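You operate a simulated robot arm through the tools that you are given. There is no shell and no other tool. Be economical: measure what you need, move in short steps, check, and stop when the job is done.

Carry out the task below with a simulated two-armed robot. There is one attempt and no reset: what you move stays moved.

Task
Draw the tape hook out past 530 MM, measure the white sheet and label it with its length.
Fine: the sheet on the table top; up to the fence, hook closed on it and left there; the label block with that figure stands along the middle crest, at mid-length.

It is judged by the outcome, as a careful person would: the job done as asked, and still so three seconds after it is handed in. It fails if anything else is knocked over, pushed out of place, dropped, spilled or broken. Flat cloth is picked up by pressing the open fingertips on it (5 to 10 N) and closing them slowly along it; thin cloth reads only 2 to 8 mm in the jaws.

Robot
Two 7-joint arms with two-finger parallel grippers on one trunk, on a base that drives. Base frame: it is fixed to the floor where the robot stands at the start and does not move with it; the origin is under the middle of the robot, x ahead of it, y to its left, z up. Readings come in mm, rad, newtons and seconds.
The left shoulder is at the start at [50, 187, 1085], the right one opposite. With the tool pointing down near the work surface each hand reaches from about 100 to 660 mm from the robot's upright axis, wherever it stands, measured 20 degrees to its own side. Places, roughly: tape hook [600, -100, 800]; tape housing [600, 0, 800]; white sheet [750, -1500, 750]. Payload 3.43 kg a hand.
The TCP of each hand is the grasp point between the finger pads, 30 mm short of the fingertips. In the tool frame z runs along the fingers and y along their closing line. Largest opening 94 mm; finger width 28, thickness 10; the body of the gripper, 50 by 96 mm, starts 55 mm behind the TCP.
Orientation is told as [roll, pitch, yaw] about the base's x, y, z axes, in that order, counted from this pose: with the fingers straight down and closing along the base's y, the tool's x points along the base's -x, its y along +y and its z along -z.

Tools
- The arms move only by the tool drive_tool. It takes "left_rows", "right_rows" or both (then of equal length, played together; a hand with none holds still); each is a list of rows, each a list of 3 entries, a list of its own where there are three numbers: the turn, a rotation vector about the tool's x, y, z in rad, then the shift along the tool's x, y, z in mm, then the opening, from 0 (shut) to 1 (fully open). In form: [[[ax, ay, az], [dx, dy, dz], grip], ...]. A call has 1 to 12 rows; each row shifts and turns the commanded pose from where the row before left it, along the tool's axes as they then stand. A row lasts 0.2 s, in which the tool goes at most 50 mm and 0.15 rad; a call with a longer step from one row to the next is refused whole, and so is a gripper value outside its range. A pose out of reach is approached as far as the arm can. The call stops where the force on the tool passes 40 N (or 10 N more than at its start, if that is more) or the arm is blocked; 0.2 s more then pass. Each finger travels about 153 mm/s and halts on what it meets, pressing with about 25 N; the grip force reading is that of the motor and also rises with nothing between the fingers. The clock runs only during rows and for 0.2 s after the last one: add rows that do not move to give the fingers time. It gives the time, the measured TCP pose, the force on the tool (base axes), the opening and the grip force at its end, in the units of the frame above (readings bear some noise), with the torque about the TCP (base axes, N m) and any sound that the robot's microphone picked up, and new pictures: "show" is both (left out), scene, wrist or none (wrist: the cameras of the hands that moved).
- Cameras (640 x 400 px; columns grow to the right, rows downward): "scene" is now at [136.7, -40.1, 1240.6]; the picture's right is [-0.45, -0.89, 0.00], its down [-0.54, 0.27, -0.79] and it looks along [0.71, -0.36, -0.61] (base axes); focal length 252 px, centre (320, 200). "left" rides on the left gripper at [76, -14, -103] in its tool frame; the picture's right is [0.18, 0.98, 0.00], its down [-0.75, 0.14, -0.64] and it looks along [-0.63, 0.12, 0.77] (tool axes); focal length 243 px, centre (320, 200). "right" rides on the right gripper at [76, 14, -102] in its tool frame; the picture's right is [-0.18, 0.98, 0.00], its down [-0.75, -0.14, -0.64] and it looks along [-0.63, -0.12, 0.77] (tool axes); focal length 243 px, centre (320, 200). There is no depth. A picture from a camera that has moved, and an enlarged one, comes with that camera's place and axes in the base frame and with its lens.
- slide_trunk(by): slides the trunk up (or, below 0, down) by that many mm; the arms and the scene camera ride with it, the base frame stays. It gives what a move gives, with no picture.
- base_move(legs): drives the robot by 1 to 6 legs, each [ahead, left, turn to the left] in mm, mm and rad, along the robot's own axes; the way and the turn of a leg run together, so that a leg with both is an arc; at most 1500 mm and 3.142 rad a leg. The arms and the cameras ride along, it lands a little off, and it stops where it bumps. It gives what a move gives, and a new picture of the scene camera.
- pan_tilt(pan, tilt): turns the head with the scene camera to pan (to the left, within 1.396 rad either way) and tilt (down, from -0.506 to 1.204), counted from straight ahead of the robot. It gives what a move gives, and a new picture of the scene camera.
- enlarge(camera, box): a new picture of the part [left, top, right, bottom] of that camera's present view, enlarged. No time passes.
- hand_in(): hands the job in; it is judged then, once.

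Go step by step. Nothing tells you exact positions but the pictures and the camera data: compare them with the known pose of the tool, close in by small moves and look again before you grip or let go. The budget is 120 turns and 260 pictures, counting those below and the enlarged ones. Unless the task says otherwise, let go and move clear before handing in, and close with one line.

The tools are called after "Emit:" by a JSON object that holds its "method" and its "body". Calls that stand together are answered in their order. drive_tool: Moves the arms, as the interface text tells. Its arguments: {"type":"object","properties":{"left_rows":{"type":"array","items":{"type":"array"}},"right_rows":{"type":"array","items":{"type":"array"}},"show":{"type":"string","enum":["both","scene","wrist","none"]}},"required":[]} The other tools are called the same way: slide_trunk (by) slides the trunk up or down; base_move (legs) drives the base; pan_tilt (pan, tilt) turns the head that bears the scene camera; enlarge (camera, box) takes an enlarged picture of a part of a camera's view; hand_in () hands the job in.

At the start:

```text
time: 0.0
left_tool_pos: [403.4, -17.8, 1075.4]
left_ee_rot: [0.001, -0.001, 0.001]
left_wrist_force: [0.1, 0.2, 0.5]
left_moment: [-0.01, 0.02, 0.01]
left_width: 94.0
left_grasp_force: 0.1
right_tool_pos: [281.3, -432.1, 1042.8]
right_ee_rot: [-0.001, 0.0, 0.0]
right_wrist_force: [1.1, -0.8, -0.8]
right_moment: [0.01, 0.01, 0.04]
right_width: 93.9
right_grasp_force: 0.0
trunk travel left (down, up): [-300.0, 132.0]
robot x, y, heading: [1.5, 3.1, 0.001]
head pan, tilt: [-0.468, 0.653]
```

scene: 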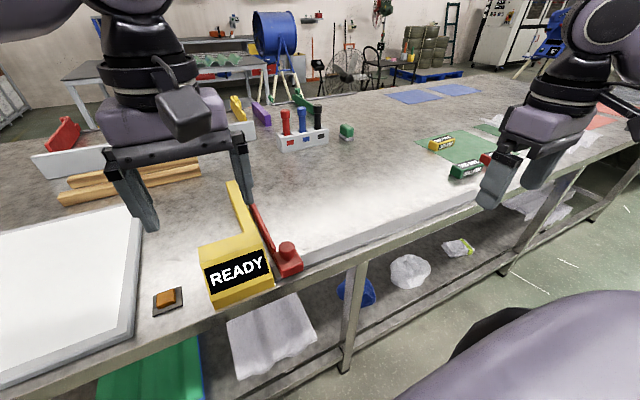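
right: 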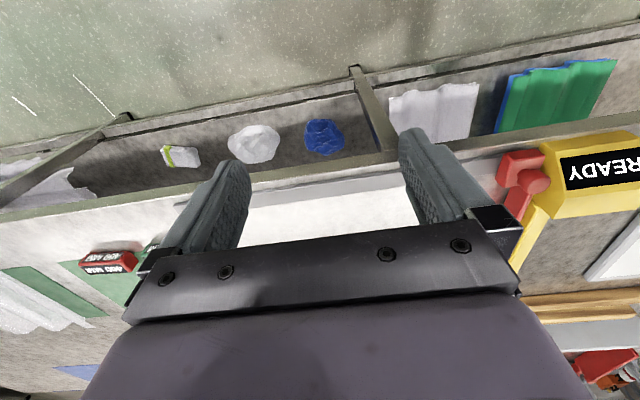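
left: 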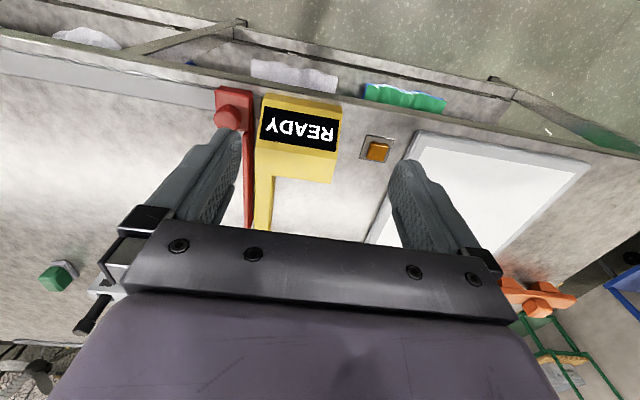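

I see the yellow housing showing READY with the red hook to its right; label blocks and sheets lie further right along the table. I'll look closer and pan right.

Emit:
{"method": "enlarge", "body": {"camera": "scene", "box": [130, 160, 350, 320]}}

Emit:
{"method": "enlarge", "body": {"camera": "scene", "box": [380, 60, 640, 240]}}

Emit:
{"method": "pan_tilt", "body": {"pan": -1.1, "tilt": 0.5}}

```text
2.50 times, centred on (240, 240) of scene
camera zoom: at [136.7, -40.1, 1240.6], right [-0.45, -0.89, 0.0], down [-0.54, 0.27, -0.79], along [0.71, -0.36, -0.61], focal length 629 px, centre (520, 100)
```

zoom: 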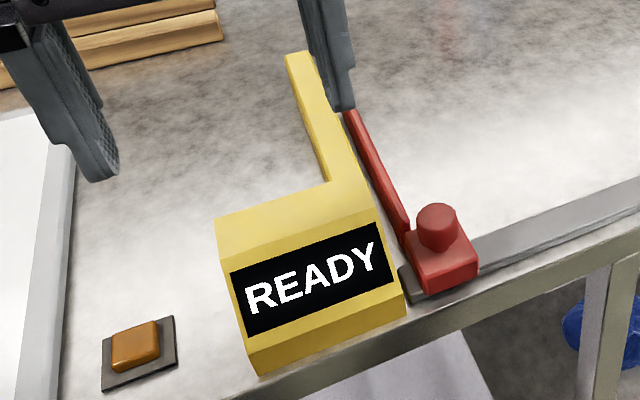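

```text
2.22 times, centred on (510, 150) of scene
camera zoom: at [136.7, -40.1, 1240.6], right [-0.45, -0.89, 0.0], down [-0.54, 0.27, -0.79], along [0.71, -0.36, -0.61], focal length 559 px, centre (-102, 311)
```

zoom: 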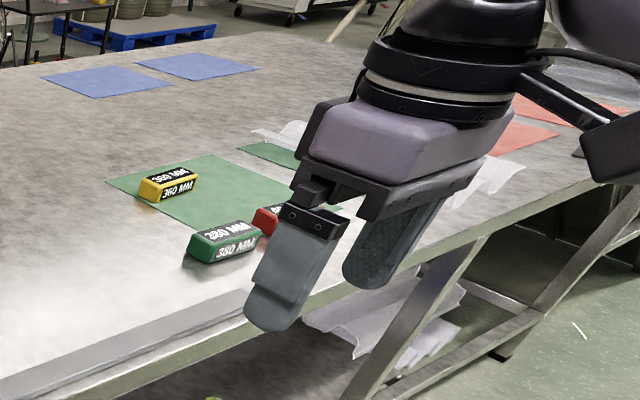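

```text
time: 1.0
left_tool_pos: [403.6, -18.4, 1075.8]
left_ee_rot: [0.0, -0.001, 0.001]
left_wrist_force: [-0.3, -0.3, -0.3]
left_moment: [0.01, 0.0, 0.02]
left_width: 93.9
left_grasp_force: 0.1
right_tool_pos: [282.5, -431.9, 1044.0]
right_ee_rot: [0.001, 0.001, -0.001]
right_wrist_force: [0.5, 0.3, 0.4]
right_moment: [0.0, 0.0, -0.01]
right_width: 93.8
right_grasp_force: 0.0
trunk travel left (down, up): [-300.0, 132.0]
robot x, y, heading: [3.7, 0.2, 0.001]
head pan, tilt: [-1.1, 0.499]
camera scene: at [100.7, -82.1, 1254.3], right [-0.89, -0.45, 0.0], down [-0.22, 0.43, -0.88], along [0.4, -0.78, -0.48], focal length 252 px, centre (320, 200)
```

scene: 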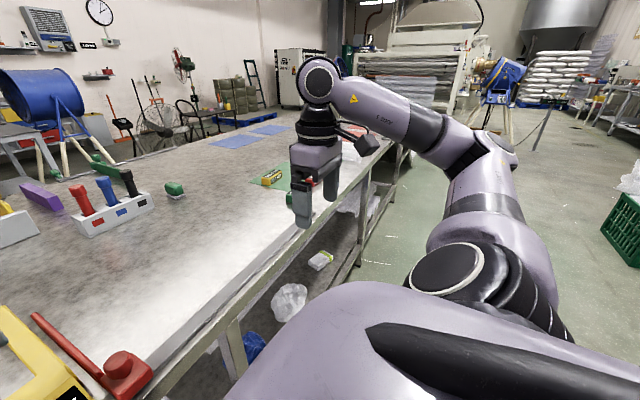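

The sheet lies well to the right along the bench; I'll drive that way and look.

Emit:
{"method": "base_move", "body": {"legs": [[0, -1000, 0]]}}

Emit:
{"method": "pan_tilt", "body": {"pan": -0.5, "tilt": 0.65}}

```text
time: 6.2
left_tool_pos: [402.6, -1012.6, 1075.4]
left_ee_rot: [0.0, 0.0, 0.001]
left_wrist_force: [0.4, -0.9, -0.5]
left_moment: [0.01, 0.02, -0.03]
left_width: 93.9
left_grasp_force: 0.2
right_tool_pos: [282.8, -1425.7, 1043.6]
right_ee_rot: [0.0, -0.001, -0.001]
right_wrist_force: [0.2, 0.3, -0.6]
right_moment: [0.01, -0.01, -0.04]
right_width: 93.9
right_grasp_force: 0.1
trunk travel left (down, up): [-300.0, 132.0]
robot x, y, heading: [1.0, -993.0, -0.001]
head pan, tilt: [-1.1, 0.499]
camera scene: at [100.5, -1075.9, 1254.3], right [-0.89, -0.45, 0.0], down [-0.22, 0.43, -0.88], along [0.4, -0.78, -0.48], focal length 252 px, centre (320, 200)
```

scene: 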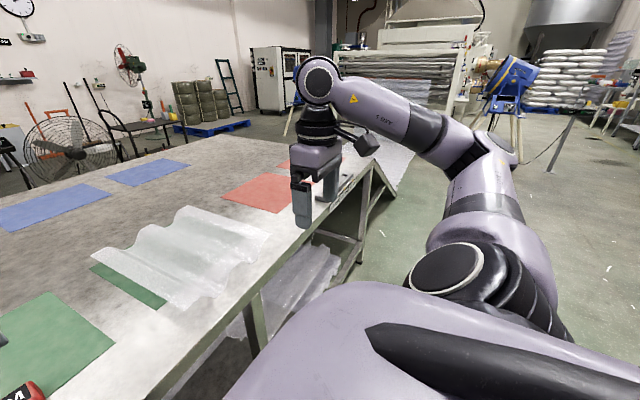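

```text
time: 7.2
left_tool_pos: [403.4, -1012.6, 1075.3]
left_ee_rot: [-0.001, 0.001, 0.002]
left_wrist_force: [-0.8, 0.5, 0.4]
left_moment: [0.01, 0.01, 0.03]
left_width: 94.1
left_grasp_force: 0.1
right_tool_pos: [282.4, -1425.3, 1043.0]
right_ee_rot: [0.001, -0.001, -0.002]
right_wrist_force: [0.2, 0.3, 0.0]
right_moment: [0.02, 0.01, 0.02]
right_width: 93.8
right_grasp_force: 0.1
trunk travel left (down, up): [-300.0, 132.0]
robot x, y, heading: [-4.7, -995.1, 0.004]
head pan, tilt: [-0.499, 0.649]
camera scene: at [135.3, -1036.3, 1241.0], right [-0.48, -0.88, 0.0], down [-0.53, 0.29, -0.8], along [0.7, -0.38, -0.6], focal length 252 px, centre (320, 200)
```

scene: 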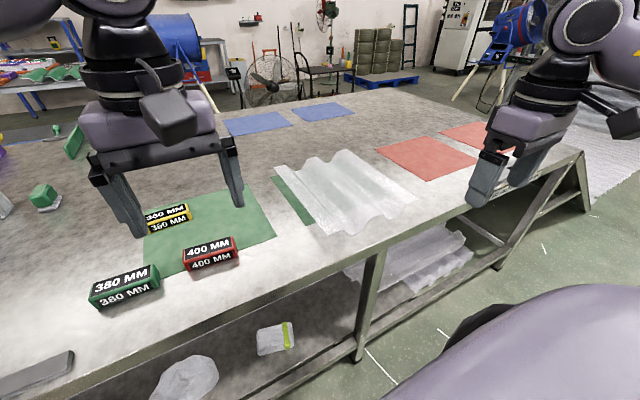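

A corrugated white sheet lies on the bench with its crests running roughly away from me (about 390 mm long); labels 360, 380 and 400 are next to it. Take a closer look.

Emit:
{"method": "enlarge", "body": {"camera": "scene", "box": [260, 130, 430, 245]}}

Emit:
{"method": "enlarge", "body": {"camera": "scene", "box": [80, 180, 290, 320]}}

Emit:
{"method": "enlarge", "body": {"camera": "right", "box": [0, 0, 640, 400]}}

```text
3.48 times, centred on (345, 188) of scene
camera zoom: at [135.3, -1036.3, 1241.0], right [-0.48, -0.88, 0.0], down [-0.53, 0.29, -0.8], along [0.7, -0.38, -0.6], focal length 876 px, centre (233, 244)
```

zoom: 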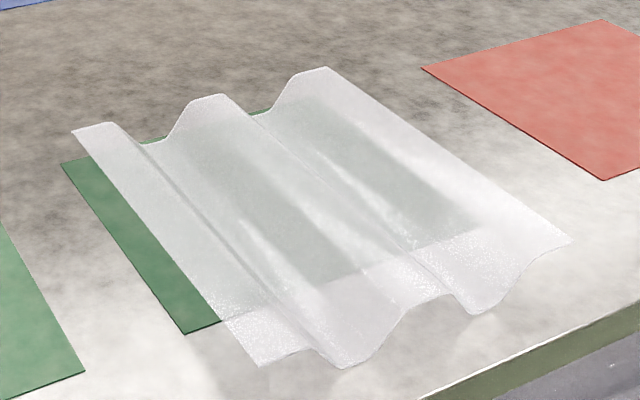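

```text
2.86 times, centred on (185, 250) of scene
camera zoom: at [135.3, -1036.3, 1241.0], right [-0.48, -0.88, 0.0], down [-0.53, 0.29, -0.8], along [0.7, -0.38, -0.6], focal length 719 px, centre (706, 57)
```

zoom: 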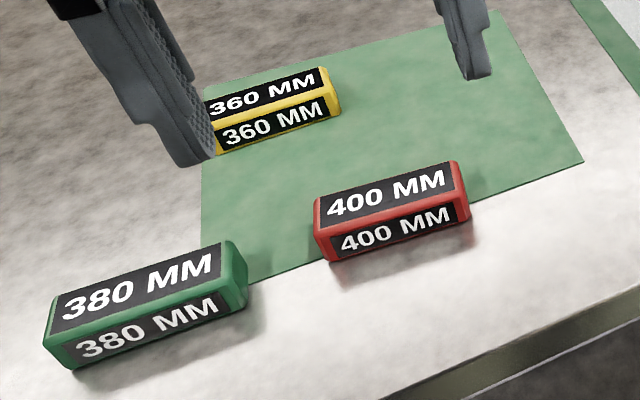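

```text
1.00 times, centred on (320, 200) of right
camera zoom: at [205.5, -1410.5, 1145.8], right [0.18, 0.98, 0.0], down [0.75, -0.14, 0.64], along [0.63, -0.12, -0.77], focal length 243 px, centre (320, 200)
```

zoom: 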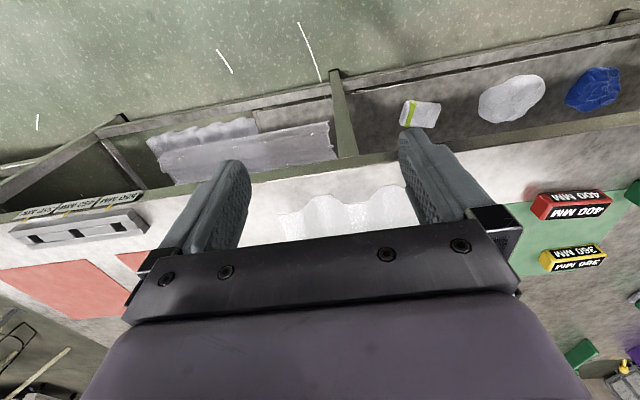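

The corrugated sheet rests on two valleys with raised side edges at crest height; its crests run in x, so it must be turned 90° for the tape (along y). First the hook: drive back.

Emit:
{"method": "base_move", "body": {"legs": [[0, 690, 0]]}}

Emit:
{"method": "pan_tilt", "body": {"pan": 0.35, "tilt": 0.85}}

```text
time: 11.0
left_tool_pos: [406.3, -314.7, 1075.9]
left_ee_rot: [0.0, 0.0, -0.011]
left_wrist_force: [0.0, -0.7, -0.2]
left_moment: [-0.01, -0.02, 0.0]
left_width: 94.0
left_grasp_force: 0.0
right_tool_pos: [281.7, -724.9, 1043.4]
right_ee_rot: [-0.001, 0.001, -0.012]
right_wrist_force: [-0.7, 0.8, -0.8]
right_moment: [-0.01, 0.01, 0.0]
right_width: 94.1
right_grasp_force: 0.0
trunk travel left (down, up): [-300.0, 132.0]
robot x, y, heading: [4.9, -291.0, -0.014]
head pan, tilt: [-0.499, 0.649]
camera scene: at [139.2, -334.8, 1241.0], right [-0.49, -0.87, 0.0], down [-0.53, 0.3, -0.8], along [0.69, -0.39, -0.6], focal length 252 px, centre (320, 200)
```

scene: 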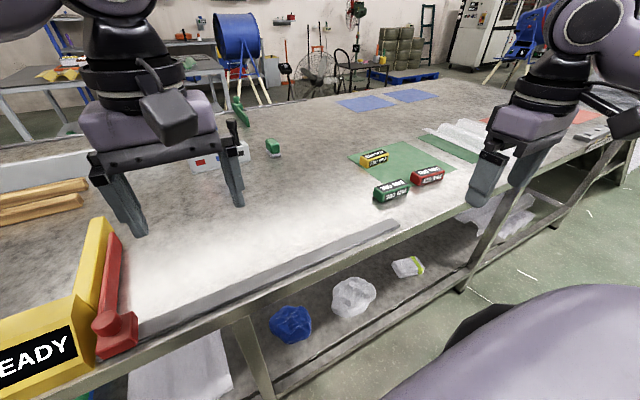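

```text
time: 12.2
left_tool_pos: [407.0, -313.6, 1076.6]
left_ee_rot: [0.0, -0.001, -0.011]
left_wrist_force: [0.3, 0.6, 0.1]
left_moment: [-0.04, 0.02, 0.0]
left_width: 94.1
left_grasp_force: 0.1
right_tool_pos: [281.2, -725.9, 1042.7]
right_ee_rot: [0.001, 0.0, -0.011]
right_wrist_force: [0.1, 0.0, 0.3]
right_moment: [-0.02, 0.0, 0.03]
right_width: 94.1
right_grasp_force: 0.2
trunk travel left (down, up): [-300.0, 132.0]
robot x, y, heading: [2.2, -290.2, -0.013]
head pan, tilt: [0.351, 0.85]
camera scene: at [137.2, -266.6, 1224.4], right [0.33, -0.94, 0.0], down [-0.71, -0.25, -0.66], along [0.62, 0.22, -0.75], focal length 252 px, centre (320, 200)
```

scene: 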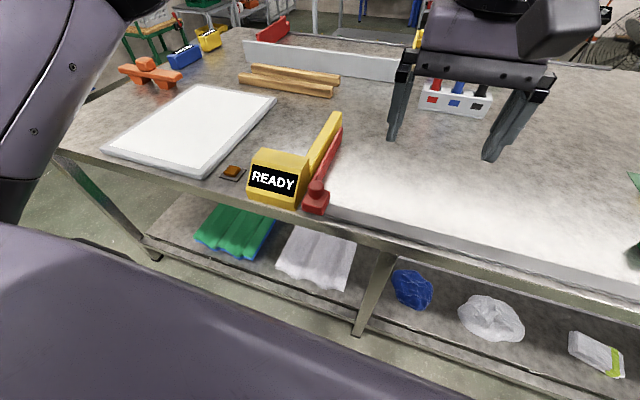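

Emit:
{"method": "enlarge", "body": {"camera": "scene", "box": [200, 90, 400, 225]}}

```text
2.96 times, centred on (300, 158) of scene
camera zoom: at [137.2, -266.6, 1224.4], right [0.33, -0.94, 0.0], down [-0.71, -0.25, -0.66], along [0.62, 0.22, -0.75], focal length 746 px, centre (379, 326)
```

zoom: 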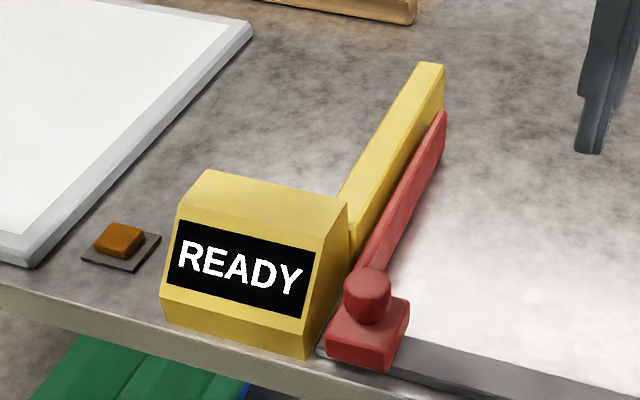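

The hook knob is near (488,-135), top ~z 845, with bar and fence running in +x. I move the left hand aside and turn the right hand 90° to grip the knob front-to-back.

Emit:
{"method": "drive_tool", "body": {"left_rows": [[[0, 0, 0], [0, 40, 0], 1], [[0, 0, 0], [0, 40, 0], 1], [[0, 0, 0], [0, 40, 0], 1], [[0, 0, 0], [0, 40, 0], 1], [[0, 0, 0], [0, 40, 0], 1], [[0, 0, 0], [0, 40, 0], 1], [[0, 0, 0], [0, 40, 0], 1], [[0, 0, 0], [0, 0, 0], 1], [[0, 0, 0], [0, 0, 0], 1], [[0, 0, 0], [0, 0, 0], 1], [[0, 0, 0], [0, 0, 0], 1], [[0, 0, 0], [0, 0, 0], 1]], "right_rows": [[[0, 0, 0], [0, 40, 0], 1], [[0, 0, -0.142], [0, 40, 0], 1], [[0, 0, -0.142], [0, 0, 0], 1], [[0, 0, -0.142], [0, 0, 0], 1], [[0, 0, -0.142], [0, 0, 0], 1], [[0, 0, -0.142], [0, 0, 0], 1], [[0, 0, -0.142], [0, 0, 0], 1], [[0, 0, -0.142], [0, 0, 0], 1], [[0, 0, -0.142], [0, 0, 0], 1], [[0, 0, -0.142], [0, 0, 0], 1], [[0, 0, -0.142], [0, 0, 0], 1], [[0, 0, -0.142], [0, 0, 0], 1]], "show": "none"}}

Emit:
{"method": "drive_tool", "body": {"right_rows": [[[0, 0, 0], [-50, 0, 0], 1], [[0, 0, 0], [-50, 0, 0], 1], [[0, 0, 0], [-50, 0, 0], 1], [[0, 0, 0], [-40, -30, 0], 1], [[0, 0, 0], [-40, -30, 0], 1], [[0, 0, 0], [-40, -30, 0], 1], [[0, 0, 0], [-40, -30, 0], 1], [[0, 0, 0], [-40, -30, 0], 1], [[0, 0, 0], [-40, -30, 0], 1], [[0, 0, 0], [-20, -20, 40], 1], [[0, 0, 0], [0, 0, 40], 1], [[0, 0, 0], [0, 0, 0], 1]]}}

```text
time: 14.8
left_tool_pos: [410.8, -36.9, 1076.5]
left_ee_rot: [-0.001, 0.0, -0.01]
left_wrist_force: [-0.2, 0.3, -0.5]
left_moment: [0.02, -0.01, 0.01]
left_width: 93.9
left_grasp_force: 0.1
right_tool_pos: [202.2, -502.2, 1073.9]
right_ee_rot: [-0.001, 0.003, 1.552]
right_wrist_force: [0.3, 0.2, -0.1]
right_moment: [-0.01, -0.01, 0.02]
right_width: 94.1
right_grasp_force: 0.1
right hand out of reach, approached as far as the arm can: row 7, 8, 9, 10, 11, 12
trunk travel left (down, up): [-300.0, 132.0]
robot x, y, heading: [4.4, -290.9, -0.013]
head pan, tilt: [0.351, 0.85]
```

```text
time: 15.2
left_tool_pos: [411.0, -36.1, 1076.7]
left_ee_rot: [0.0, 0.001, -0.01]
left_wrist_force: [0.4, -0.3, 0.7]
left_moment: [-0.03, -0.03, 0.02]
left_width: 93.8
left_grasp_force: 0.1
right_tool_pos: [201.2, -477.7, 1073.3]
right_ee_rot: [0.001, 0.045, 1.59]
right_wrist_force: [5.5, -35.0, 6.3]
right_moment: [2.37, 0.72, 1.77]
right_width: 91.0
right_grasp_force: 0.1
trunk travel left (down, up): [-300.0, 132.0]
robot x, y, heading: [1.9, -293.2, -0.014]
head pan, tilt: [0.351, 0.85]
stopped in row 1 (right hand): the force on the tool passed its limit (the readings are from after the stop); the commanded pose is now the measured one
camera scene: at [137.1, -266.9, 1224.3], right [0.33, -0.94, 0.0], down [-0.71, -0.25, -0.66], along [0.62, 0.22, -0.75], focal length 252 px, centre (320, 200)
camera right: at [188.0, -549.3, 1179.1], right [-0.99, 0.17, -0.01], down [0.13, 0.78, 0.61], along [0.1, 0.6, -0.79], focal length 243 px, centre (320, 200)
```

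scene: 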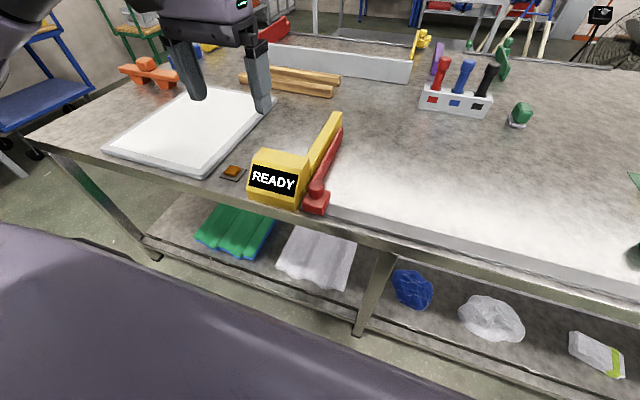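
right: 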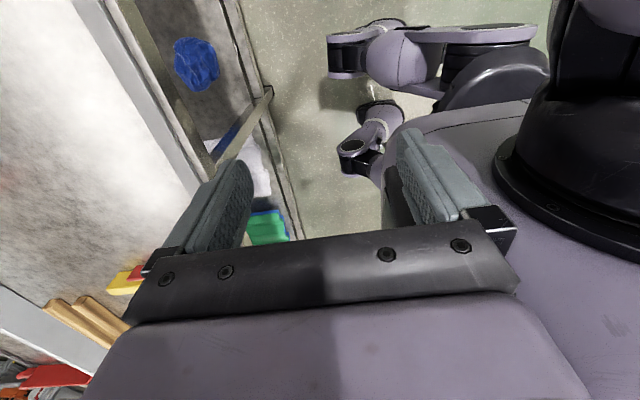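

The right hand was too near my own trunk and touched it; I move it forward first, away from the body, then left.

Emit:
{"method": "drive_tool", "body": {"right_rows": [[[0, -0.045, 0], [25, -20, 0], 1], [[0, 0, 0], [0, -45, 0], 1], [[0, 0, 0], [0, -45, 0], 1], [[0, 0, 0], [0, -45, 0], 1], [[0, 0, 0], [0, -45, 0], 1], [[0, 0, 0], [0, -45, 0], 1], [[0, 0, 0], [0, -45, 0], 1], [[0, 0, 0], [0, 0, 0], 1]], "show": "none"}}

```text
time: 17.0
left_tool_pos: [410.3, -36.6, 1076.1]
left_ee_rot: [-0.001, -0.002, -0.01]
left_wrist_force: [-1.0, 0.4, 0.2]
left_moment: [-0.02, 0.0, -0.01]
left_width: 94.0
left_grasp_force: 0.0
right_tool_pos: [259.5, -419.0, 1096.1]
right_ee_rot: [0.003, -0.005, 1.583]
right_wrist_force: [0.1, -0.8, 0.7]
right_moment: [0.02, 0.02, -0.02]
right_width: 94.1
right_grasp_force: 0.1
right hand out of reach, approached as far as the arm can: row 1, 2, 3, 4, 5, 6, 7
trunk travel left (down, up): [-300.0, 132.0]
robot x, y, heading: [5.2, -289.9, -0.007]
head pan, tilt: [0.351, 0.85]
```

Yaw +90 strains the right arm. I turn it back and see whether the other way (-90) works.

Emit:
{"method": "drive_tool", "body": {"right_rows": [[[0, 0, 0.145], [0, 0, 0], 1], [[0, 0, 0.145], [0, 0, 0], 1], [[0, 0, 0.145], [0, 0, 0], 1], [[0, 0, 0.145], [0, 0, 0], 1], [[0, 0, 0.145], [0, 0, 0], 1], [[0, 0, 0.145], [0, 0, 0], 1], [[0, 0, 0.145], [0, 0, 0], 1], [[0, 0, 0.145], [0, 0, 0], 1], [[0, 0, 0.145], [0, 0, 0], 1], [[0, 0, 0.145], [0, 0, 0], 1], [[0, 0, 0.13], [0, 0, 0], 1], [[0, 0, 0], [0, 0, 0], 1]], "show": "none"}}

Emit:
{"method": "drive_tool", "body": {"right_rows": [[[0, 0, 0], [-40, 0, 0], 1], [[0, 0, 0], [-40, 20, 0], 1], [[0, 0, 0.145], [0, 0, 0], 1], [[0, 0, 0.145], [0, 0, 0], 1], [[0, 0, 0.145], [0, 0, 0], 1], [[0, 0, 0.145], [0, 0, 0], 1], [[0, 0, 0.145], [0, 0, 0], 1], [[0, 0, 0.145], [0, 0, 0], 1], [[0, 0, 0.145], [0, 0, 0], 1], [[0, 0, 0.145], [0, 0, 0], 1], [[0, 0, 0.145], [0, 0, 0], 1], [[0, 0, 0.145], [0, 0, 0], 1]], "show": "none"}}

```text
time: 19.6
left_tool_pos: [411.5, -37.4, 1076.2]
left_ee_rot: [0.0, -0.001, -0.009]
left_wrist_force: [0.3, -0.3, 0.1]
left_moment: [0.01, -0.01, -0.01]
left_width: 94.0
left_grasp_force: 0.1
right_tool_pos: [262.5, -420.4, 1097.7]
right_ee_rot: [0.006, 0.003, 0.004]
right_wrist_force: [-0.5, -0.2, -0.4]
right_moment: [0.0, 0.0, 0.01]
right_width: 94.4
right_grasp_force: 0.1
trunk travel left (down, up): [-300.0, 132.0]
robot x, y, heading: [8.5, -288.0, -0.01]
head pan, tilt: [0.351, 0.85]
```

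```text
time: 22.2
left_tool_pos: [410.9, -37.0, 1076.2]
left_ee_rot: [-0.001, 0.0, -0.01]
left_wrist_force: [0.9, -0.3, -0.2]
left_moment: [0.0, -0.02, 0.01]
left_width: 93.9
left_grasp_force: 0.1
right_tool_pos: [324.8, -413.5, 1096.8]
right_ee_rot: [-0.003, 0.006, -1.449]
right_wrist_force: [0.7, 0.4, -0.4]
right_moment: [0.0, 0.01, -0.01]
right_width: 93.9
right_grasp_force: 0.0
right hand out of reach, approached as far as the arm can: row 2, 6
trunk travel left (down, up): [-300.0, 132.0]
robot x, y, heading: [2.0, -295.8, -0.014]
head pan, tilt: [0.351, 0.85]
```

Yaw -90 works. Now move over the hook knob while moving the left hand further off.

Emit:
{"method": "drive_tool", "body": {"left_rows": [[[0, 0, 0], [0, 45, 0], 1], [[0, 0, 0], [0, 45, 0], 1], [[0, 0, 0], [0, 45, 0], 1], [[0, 0, 0], [0, 45, 0], 1], [[0, 0, 0], [0, 0, 0], 1], [[0, 0, 0], [0, 0, 0], 1], [[0, 0, 0], [0, 0, 0], 1], [[0, 0, 0], [0, 0, 0], 1], [[0, 0, 0], [0, 0, 0], 1], [[0, 0, 0], [0, 0, 0], 1]], "right_rows": [[[0, 0, 0.12], [0, 0, 20], 1], [[0, 0, 0], [30, 25, 20], 1], [[0, 0, 0], [30, 25, 20], 1], [[0, 0, 0], [35, 25, 20], 1], [[0, 0, 0], [35, 25, 20], 1], [[0, 0, 0], [40, 25, 10], 1], [[0, 0, 0], [40, 20, 10], 1], [[0, 0, 0], [40, 18, 10], 1], [[0, 0, 0], [28, 0, 20], 1], [[0, 0, 0], [0, 0, 0], 1]]}}

```text
time: 24.4
left_tool_pos: [411.8, 147.0, 1077.3]
left_ee_rot: [0.001, -0.002, -0.012]
left_wrist_force: [0.1, 0.0, 0.0]
left_moment: [0.0, -0.01, -0.01]
left_width: 94.2
left_grasp_force: 0.0
right_tool_pos: [387.1, -423.0, 1032.7]
right_ee_rot: [-0.001, 0.005, -1.565]
right_wrist_force: [-0.1, 0.6, 0.9]
right_moment: [-0.01, 0.01, -0.01]
right_width: 93.8
right_grasp_force: 0.1
right hand out of reach, approached as far as the arm can: row 2, 3, 4, 5, 6, 7, 8, 9
trunk travel left (down, up): [-300.0, 132.0]
robot x, y, heading: [4.6, -294.9, -0.012]
head pan, tilt: [0.351, 0.85]
camera scene: at [137.2, -266.7, 1224.3], right [0.33, -0.94, 0.0], down [-0.71, -0.25, -0.66], along [0.62, 0.22, -0.75], focal length 252 px, centre (320, 200)
camera right: at [400.6, -346.3, 1135.4], right [0.98, -0.18, 0.0], down [-0.14, -0.76, 0.64], along [-0.12, -0.63, -0.77], focal length 243 px, centre (320, 200)
camera left: at [334.5, 136.2, 1179.2], right [-0.17, 0.98, 0.0], down [0.76, 0.13, 0.64], along [0.63, 0.11, -0.77], focal length 243 px, centre (320, 200)
```

scene: 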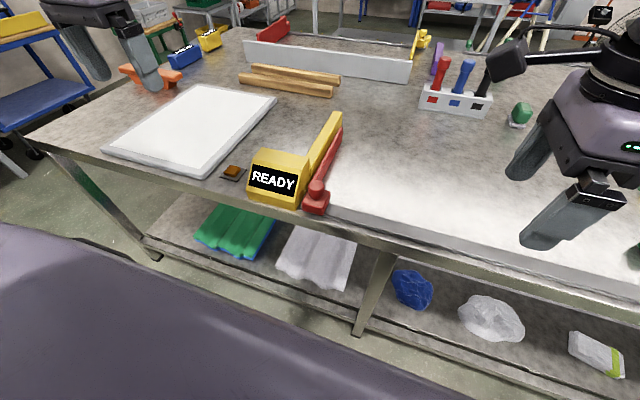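
right: 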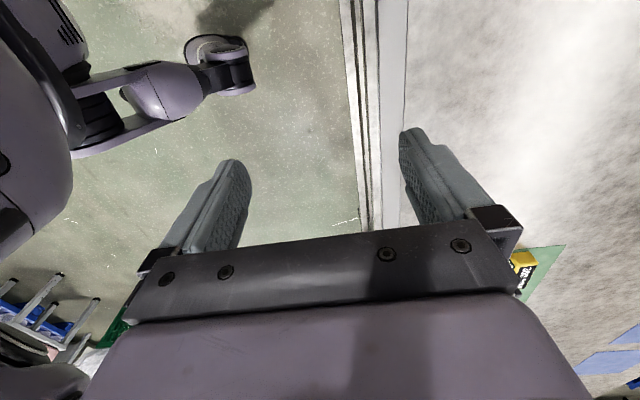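
left: 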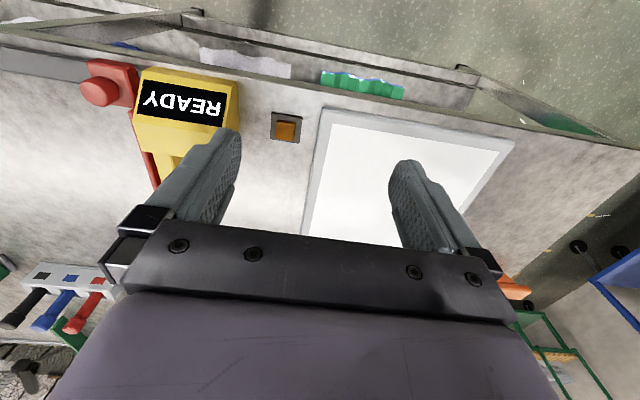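

The right arm can't cross that far inward. I drive the base left so the hook lies right in front of the right arm.

Emit:
{"method": "base_move", "body": {"legs": [[50, 210, 0.012]]}}

Emit:
{"method": "drive_tool", "body": {"right_rows": [[[0, 0, -0.13], [0, 0, 0], 1], [[0, 0, -0.13], [0, 0, 0], 1], [[0, 0, -0.13], [0, 0, 0], 1], [[0, 0, -0.13], [0, 0, 0], 1], [[0, 0, -0.13], [0, 0, 0], 1], [[0, 0, -0.13], [0, 0, 0], 1], [[0, 0, 0], [0, 0, 0], 1]], "show": "wrist"}}

```text
time: 26.1
left_tool_pos: [455.1, 361.7, 1078.4]
left_ee_rot: [0.001, 0.0, 0.003]
left_wrist_force: [-0.3, 0.1, -0.6]
left_moment: [0.01, -0.03, 0.03]
left_width: 94.1
left_grasp_force: 0.0
right_tool_pos: [438.3, -208.5, 1032.5]
right_ee_rot: [-0.003, 0.006, -1.55]
right_wrist_force: [0.7, -0.9, -0.5]
right_moment: [-0.02, -0.01, 0.02]
right_width: 93.9
right_grasp_force: 0.1
trunk travel left (down, up): [-300.0, 132.0]
robot x, y, heading: [49.7, -83.6, 0.008]
head pan, tilt: [0.351, 0.85]
camera scene: at [186.7, -56.1, 1224.3], right [0.35, -0.94, 0.0], down [-0.7, -0.26, -0.66], along [0.62, 0.23, -0.75], focal length 252 px, centre (320, 200)
```

scene: 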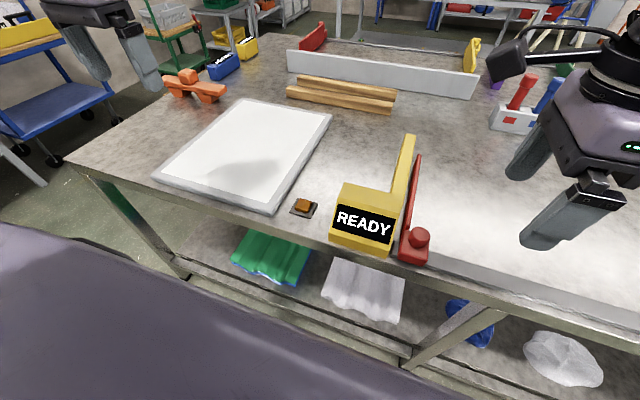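

```text
time: 27.7
left_tool_pos: [454.2, 360.1, 1079.7]
left_ee_rot: [0.001, 0.001, 0.002]
left_wrist_force: [-0.6, -0.8, 0.4]
left_moment: [0.02, 0.01, 0.03]
left_width: 94.1
left_grasp_force: 0.1
right_tool_pos: [440.2, -208.4, 1032.0]
right_ee_rot: [0.001, 0.005, -0.767]
right_wrist_force: [-0.7, -0.2, 0.3]
right_moment: [0.03, 0.01, 0.01]
right_width: 93.8
right_grasp_force: 0.0
trunk travel left (down, up): [-300.0, 132.0]
robot x, y, heading: [54.7, -84.8, 0.004]
head pan, tilt: [0.351, 0.85]
camera right: at [394.2, -145.8, 1135.7], right [0.82, 0.58, 0.0], down [0.45, -0.63, 0.64], along [0.37, -0.52, -0.77], focal length 243 px, centre (320, 200)
```

right: 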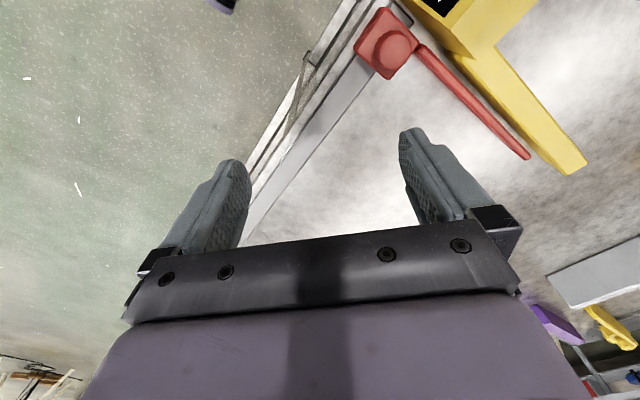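

Knob triangulates to about (478,-137), top z≈855. I turn back to yaw -90 and move over it, high.

Emit:
{"method": "drive_tool", "body": {"right_rows": [[[0, 0, 0], [-18, 35, 35], 0.7], [[0, 0, 0], [-18, 35, 35], 0.7], [[0, 0, 0.13], [0, 0, 30], 0.7], [[0, 0, 0.13], [0, 0, 0], 0.7], [[0, 0, 0.13], [0, 0, 0], 0.7], [[0, 0, 0.13], [0, 0, 0], 0.7], [[0, 0, 0.13], [0, 0, 0], 0.7], [[0, 0, 0.13], [0, 0, 0], 0.7], [[0, 0, 0], [0, 0, 0], 0.7]]}}

```text
refused: row 1 steps farther than a row can; nothing moved
```

Emit:
{"method": "drive_tool", "body": {"right_rows": [[[0, 0, 0], [8, 26, 30], 0.7], [[0, 0, 0], [7, 26, 30], 0.7], [[0, 0, 0], [7, 26, 30], 0.7], [[0, 0, 0.13], [0, 0, 0], 0.7], [[0, 0, 0.13], [0, 0, 0], 0.7], [[0, 0, 0.13], [0, 0, 0], 0.7], [[0, 0, 0.13], [0, 0, 0], 0.7], [[0, 0, 0.13], [0, 0, 0], 0.7], [[0, 0, 0.13], [0, 0, 0], 0.7], [[0, 0, 0], [0, 0, 0], 0.7]]}}

```text
time: 29.9
left_tool_pos: [454.2, 362.3, 1077.5]
left_ee_rot: [0.0, 0.002, 0.003]
left_wrist_force: [-0.3, 1.2, -0.6]
left_moment: [-0.02, 0.0, 0.0]
left_width: 93.9
left_grasp_force: 0.0
right_tool_pos: [448.0, -212.2, 949.0]
right_ee_rot: [-0.001, 0.007, -1.552]
right_wrist_force: [0.5, 0.1, 0.2]
right_moment: [-0.02, -0.02, 0.02]
right_width: 65.8
right_grasp_force: 0.0
right hand out of reach, approached as far as the arm can: row 1, 2, 3
trunk travel left (down, up): [-300.0, 132.0]
robot x, y, heading: [56.2, -81.8, 0.003]
head pan, tilt: [0.351, 0.85]
camera scene: at [186.5, -56.6, 1224.3], right [0.35, -0.94, 0.0], down [-0.7, -0.26, -0.66], along [0.62, 0.23, -0.75], focal length 252 px, centre (320, 200)
camera right: at [461.0, -137.1, 1051.9], right [0.99, -0.17, 0.0], down [-0.13, -0.76, 0.64], along [-0.11, -0.63, -0.77], focal length 243 px, centre (320, 200)
```

scene: 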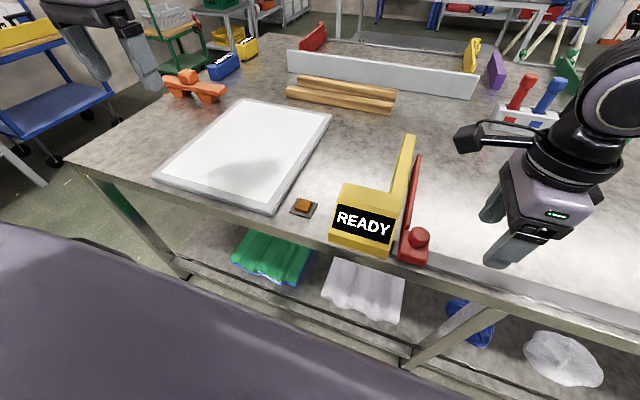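
right: 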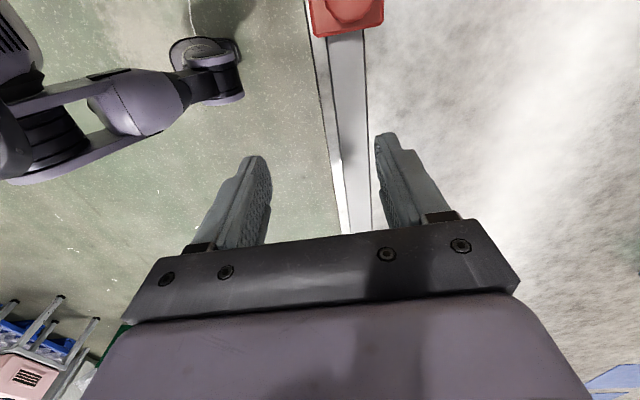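

The arm stays limited at this inboard offset, so I shift the base instead by the missing 75 mm left, 30 mm ahead.

Emit:
{"method": "base_move", "body": {"legs": [[28, 75, 0]]}}

Emit:
{"method": "enlarge", "body": {"camera": "right", "box": [0, 0, 640, 400]}}

Emit:
{"method": "enlarge", "body": {"camera": "scene", "box": [300, 120, 620, 320]}}

```text
time: 30.9
left_tool_pos: [481.4, 439.9, 1077.8]
left_ee_rot: [-0.001, -0.001, 0.005]
left_wrist_force: [0.6, 1.0, -0.3]
left_moment: [-0.04, 0.01, -0.02]
left_width: 93.9
left_grasp_force: 0.1
right_tool_pos: [477.0, -136.1, 948.4]
right_ee_rot: [-0.003, 0.008, -1.55]
right_wrist_force: [1.0, 1.1, -1.0]
right_moment: [0.01, 0.0, 0.0]
right_width: 66.1
right_grasp_force: 0.0
trunk travel left (down, up): [-300.0, 132.0]
robot x, y, heading: [82.7, -6.1, 0.006]
head pan, tilt: [0.351, 0.85]
camera scene: at [214.6, 19.9, 1224.3], right [0.35, -0.94, 0.0], down [-0.7, -0.26, -0.66], along [0.62, 0.23, -0.75], focal length 252 px, centre (320, 200)
```

scene: 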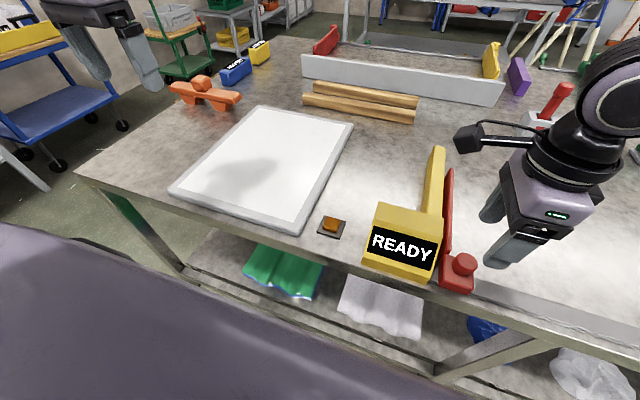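

```text
1.00 times, centred on (320, 200) of right
camera zoom: at [488.9, -60.5, 1051.8], right [0.99, -0.16, 0.0], down [-0.12, -0.76, 0.64], along [-0.11, -0.63, -0.77], focal length 243 px, centre (320, 200)
```

zoom: 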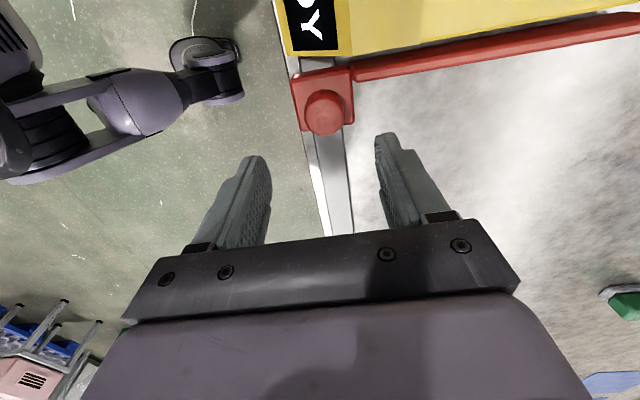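

```text
2.00 times, centred on (460, 220) of scene
camera zoom: at [214.6, 19.9, 1224.3], right [0.35, -0.94, 0.0], down [-0.7, -0.26, -0.66], along [0.62, 0.23, -0.75], focal length 503 px, centre (40, 160)
```

zoom: 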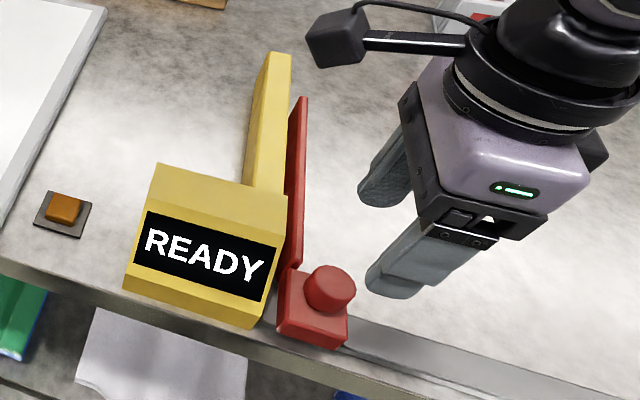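

Well aligned: knob at (479,-135). Descend.

Emit:
{"method": "drive_tool", "body": {"right_rows": [[[0, 0, 0], [0, 2, 35], 0.7], [[0, 0, 0], [0, 0, 35], 0.7], [[0, 0, 0], [0, 0, 15], 0.7], [[0, 0, 0], [0, 0, 0], 0.7]]}}

Emit:
{"method": "enlarge", "body": {"camera": "scene", "box": [380, 160, 580, 300]}}

```text
time: 31.9
left_tool_pos: [482.1, 437.1, 1078.9]
left_ee_rot: [0.001, 0.001, 0.005]
left_wrist_force: [-0.4, -0.6, -0.4]
left_moment: [0.03, 0.0, -0.04]
left_width: 94.0
left_grasp_force: 0.0
right_tool_pos: [468.6, -159.0, 872.2]
right_ee_rot: [0.001, 0.009, -1.548]
right_wrist_force: [-0.7, 0.7, -0.6]
right_moment: [0.02, -0.03, -0.01]
right_width: 65.9
right_grasp_force: 0.1
right hand out of reach, approached as far as the arm can: row 1, 2, 3
trunk travel left (down, up): [-300.0, 132.0]
robot x, y, heading: [84.2, -7.4, 0.009]
head pan, tilt: [0.351, 0.85]
camera scene: at [214.4, 19.2, 1224.3], right [0.35, -0.94, 0.0], down [-0.7, -0.26, -0.66], along [0.62, 0.23, -0.75], focal length 252 px, centre (320, 200)
camera right: at [482.0, -81.9, 975.6], right [0.99, -0.16, 0.0], down [-0.12, -0.76, 0.63], along [-0.11, -0.63, -0.77], focal length 243 px, centre (320, 200)
```

scene: 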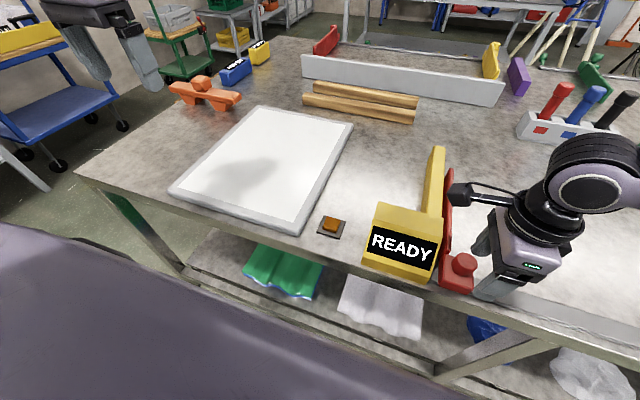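
right: 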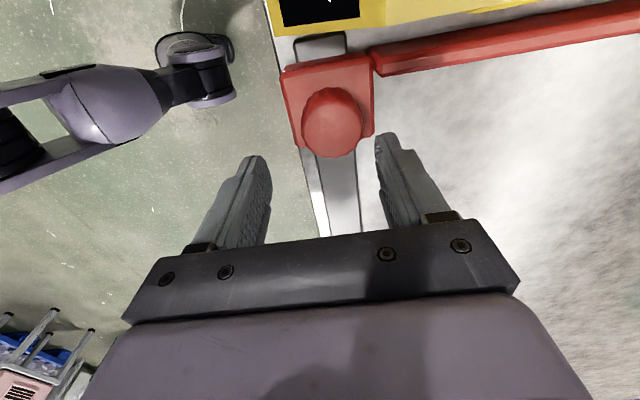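

```text
2.86 times, centred on (480, 230) of scene
camera zoom: at [214.4, 19.2, 1224.3], right [0.35, -0.94, 0.0], down [-0.7, -0.26, -0.66], along [0.62, 0.23, -0.75], focal length 719 px, centre (-137, 114)
```

zoom: 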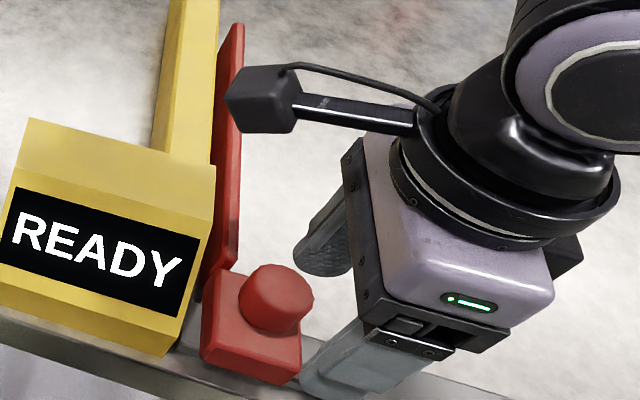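

Still at a joint limit there; I lift, shift the base left more, and come down with slack.

Emit:
{"method": "drive_tool", "body": {"right_rows": [[[0, 0, 0], [0, 0, -40], 0.7], [[0, 0, 0], [0, 0, -40], 0.7], [[0, 0, 0], [0, 0, 0], 0.7]], "show": "none"}}

Emit:
{"method": "base_move", "body": {"legs": [[0, 90, 0]]}}

```text
time: 32.7
left_tool_pos: [481.4, 437.4, 1078.9]
left_ee_rot: [0.0, 0.0, 0.005]
left_wrist_force: [0.1, -0.2, 0.3]
left_moment: [-0.02, 0.01, 0.01]
left_width: 93.9
left_grasp_force: 0.1
right_tool_pos: [472.2, -159.1, 950.7]
right_ee_rot: [-0.002, 0.008, -1.549]
right_wrist_force: [0.2, -0.6, -0.1]
right_moment: [-0.03, 0.01, 0.0]
right_width: 65.5
right_grasp_force: 0.0
trunk travel left (down, up): [-300.0, 132.0]
robot x, y, heading: [84.4, -6.3, 0.005]
head pan, tilt: [0.351, 0.85]
```

```text
time: 33.8
left_tool_pos: [481.7, 526.3, 1078.4]
left_ee_rot: [0.001, -0.001, 0.002]
left_wrist_force: [0.4, -0.7, -0.6]
left_moment: [0.01, 0.04, 0.0]
left_width: 93.8
left_grasp_force: 0.1
right_tool_pos: [471.5, -72.0, 950.4]
right_ee_rot: [0.0, 0.006, -1.551]
right_wrist_force: [0.2, -0.4, -0.1]
right_moment: [-0.03, 0.0, -0.03]
right_width: 65.7
right_grasp_force: 0.1
trunk travel left (down, up): [-300.0, 132.0]
robot x, y, heading: [78.6, 84.8, 0.001]
head pan, tilt: [0.351, 0.85]
camera scene: at [214.0, 108.4, 1224.3], right [0.35, -0.94, 0.0], down [-0.7, -0.26, -0.66], along [0.62, 0.23, -0.75], focal length 252 px, centre (320, 200)
```

scene: 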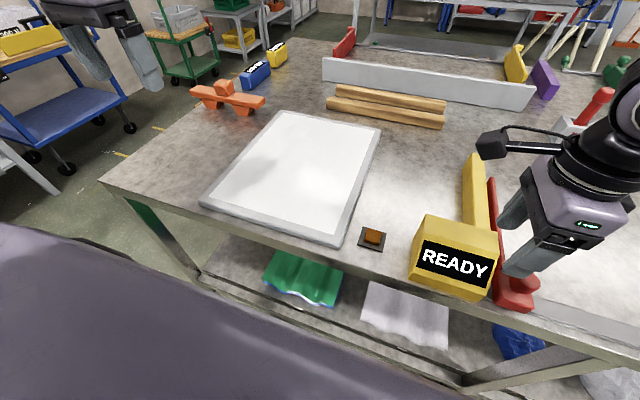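

Emit:
{"method": "drive_tool", "body": {"right_rows": [[[0, 0, 0.02], [-32, 4, 0], 0.7], [[0, 0, 0], [-32, 4, 0], 0.7], [[0, 0, 0], [0, 0, 35], 0.7], [[0, 0, 0], [0, 0, 35], 0.7], [[0, 0, 0], [0, 0, 15], 0.7], [[0, 0, 0], [0, 0, 0], 0.7]]}}

Emit:
{"method": "pan_tilt", "body": {"pan": -0.35, "tilt": 0.85}}

Emit:
{"method": "enlarge", "body": {"camera": "scene", "box": [220, 120, 420, 245]}}

```text
time: 35.2
left_tool_pos: [481.0, 525.2, 1077.5]
left_ee_rot: [-0.001, 0.0, 0.003]
left_wrist_force: [0.2, -0.2, 0.9]
left_moment: [0.0, -0.01, 0.02]
left_width: 94.2
left_grasp_force: 0.1
right_tool_pos: [479.5, -134.9, 863.3]
right_ee_rot: [-0.001, 0.007, -1.571]
right_wrist_force: [0.1, 0.5, 0.4]
right_moment: [0.02, 0.01, -0.01]
right_width: 65.7
right_grasp_force: 0.0
trunk travel left (down, up): [-300.0, 132.0]
robot x, y, heading: [79.7, 78.4, 0.005]
head pan, tilt: [0.351, 0.85]
camera scene: at [214.0, 107.7, 1224.3], right [0.35, -0.94, 0.0], down [-0.7, -0.26, -0.66], along [0.62, 0.23, -0.75], focal length 252 px, centre (320, 200)
camera right: at [494.2, -59.6, 966.4], right [0.98, -0.18, 0.0], down [-0.14, -0.76, 0.64], along [-0.12, -0.63, -0.77], focal length 243 px, centre (320, 200)
```

scene: 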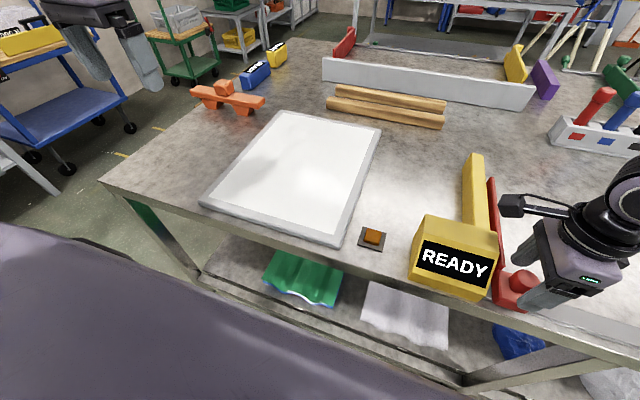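
right: 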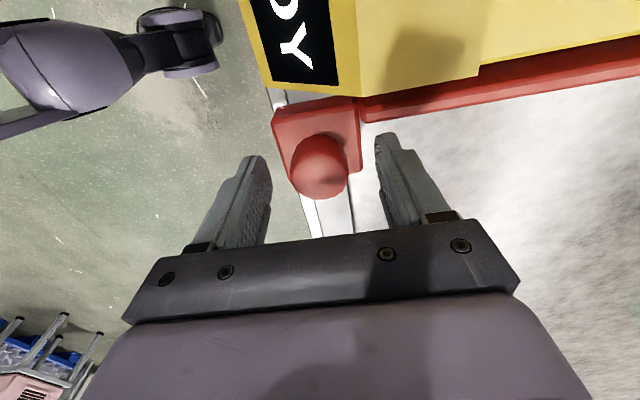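

```text
time: 36.3
left_tool_pos: [481.7, 525.0, 1078.0]
left_ee_rot: [-0.001, 0.0, 0.002]
left_wrist_force: [0.3, -0.7, 0.0]
left_moment: [-0.01, 0.01, 0.01]
left_width: 94.1
left_grasp_force: 0.1
right_tool_pos: [480.4, -135.4, 863.5]
right_ee_rot: [-0.001, 0.006, -1.569]
right_wrist_force: [0.6, 0.0, -0.2]
right_moment: [0.0, 0.02, 0.0]
right_width: 65.5
right_grasp_force: 0.0
trunk travel left (down, up): [-300.0, 132.0]
robot x, y, heading: [81.7, 82.6, 0.003]
head pan, tilt: [-0.351, 0.85]
camera scene: at [214.2, 54.0, 1224.3], right [-0.34, -0.94, 0.0], down [-0.71, 0.25, -0.66], along [0.62, -0.22, -0.75], focal length 252 px, centre (320, 200)
```

scene: 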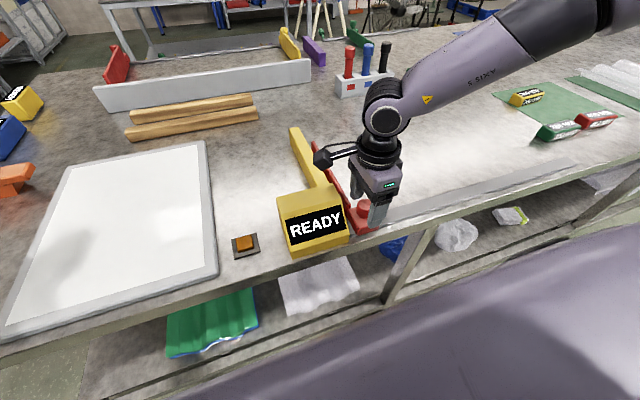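

```text
3.20 times, centred on (320, 182) of scene
camera zoom: at [214.2, 54.0, 1224.3], right [-0.34, -0.94, 0.0], down [-0.71, 0.25, -0.66], along [0.62, -0.22, -0.75], focal length 806 px, centre (320, 256)
```

zoom: 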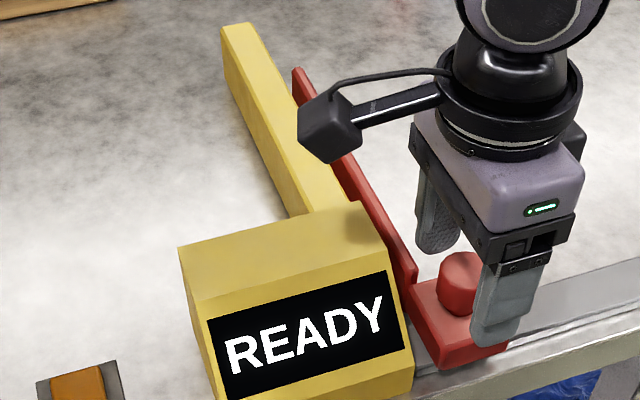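

Fingers straddle the knob front and back. Lower a bit and close.

Emit:
{"method": "drive_tool", "body": {"right_rows": [[[0, 0, 0], [0, 0, 6], 0.7], [[0, 0, 0], [0, 0, 6], 0.7], [[0, 0, 0], [0, 0, 0], 0.5], [[0, 0, 0], [0, 0, 0], 0.3], [[0, 0, 0], [0, 0, 0], 0.1], [[0, 0, 0], [0, 0, 0], 0.1]]}}

```text
time: 37.7
left_tool_pos: [480.7, 526.5, 1078.9]
left_ee_rot: [-0.001, 0.001, 0.004]
left_wrist_force: [0.0, -0.3, -0.3]
left_moment: [0.04, -0.01, -0.02]
left_width: 93.9
left_grasp_force: 0.0
right_tool_pos: [480.6, -135.2, 853.7]
right_ee_rot: [-0.001, 0.007, -1.571]
right_wrist_force: [-3.4, 0.7, -0.1]
right_moment: [-0.02, -0.41, -0.04]
right_width: 33.8
right_grasp_force: 44.8
trunk travel left (down, up): [-300.0, 132.0]
robot x, y, heading: [79.8, 77.9, 0.003]
head pan, tilt: [-0.351, 0.85]
camera scene: at [213.8, 54.0, 1224.4], right [-0.34, -0.94, 0.0], down [-0.71, 0.26, -0.66], along [0.62, -0.22, -0.75], focal length 252 px, centre (320, 200)
camera right: at [493.8, -59.1, 956.5], right [0.98, -0.18, 0.0], down [-0.14, -0.76, 0.64], along [-0.12, -0.63, -0.77], focal length 243 px, centre (320, 200)
```

scene: 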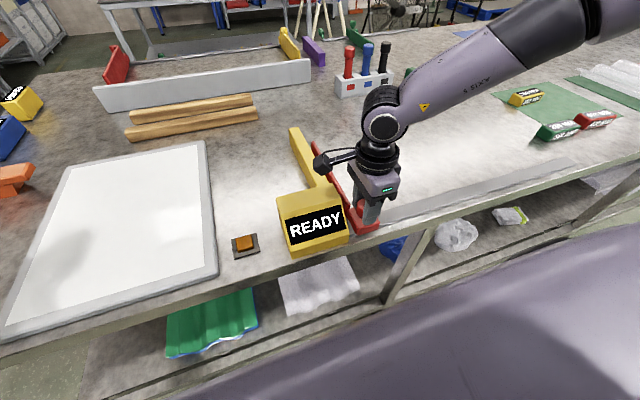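
right: 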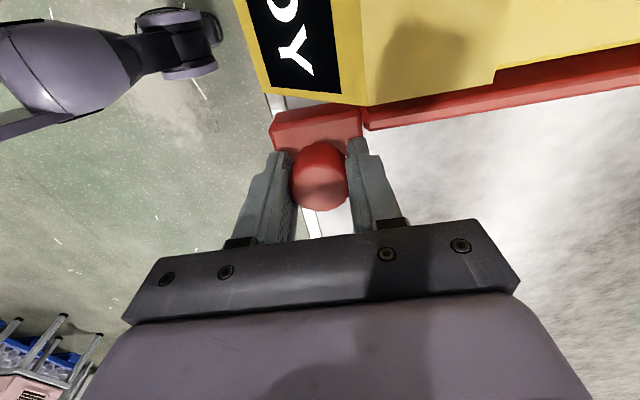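

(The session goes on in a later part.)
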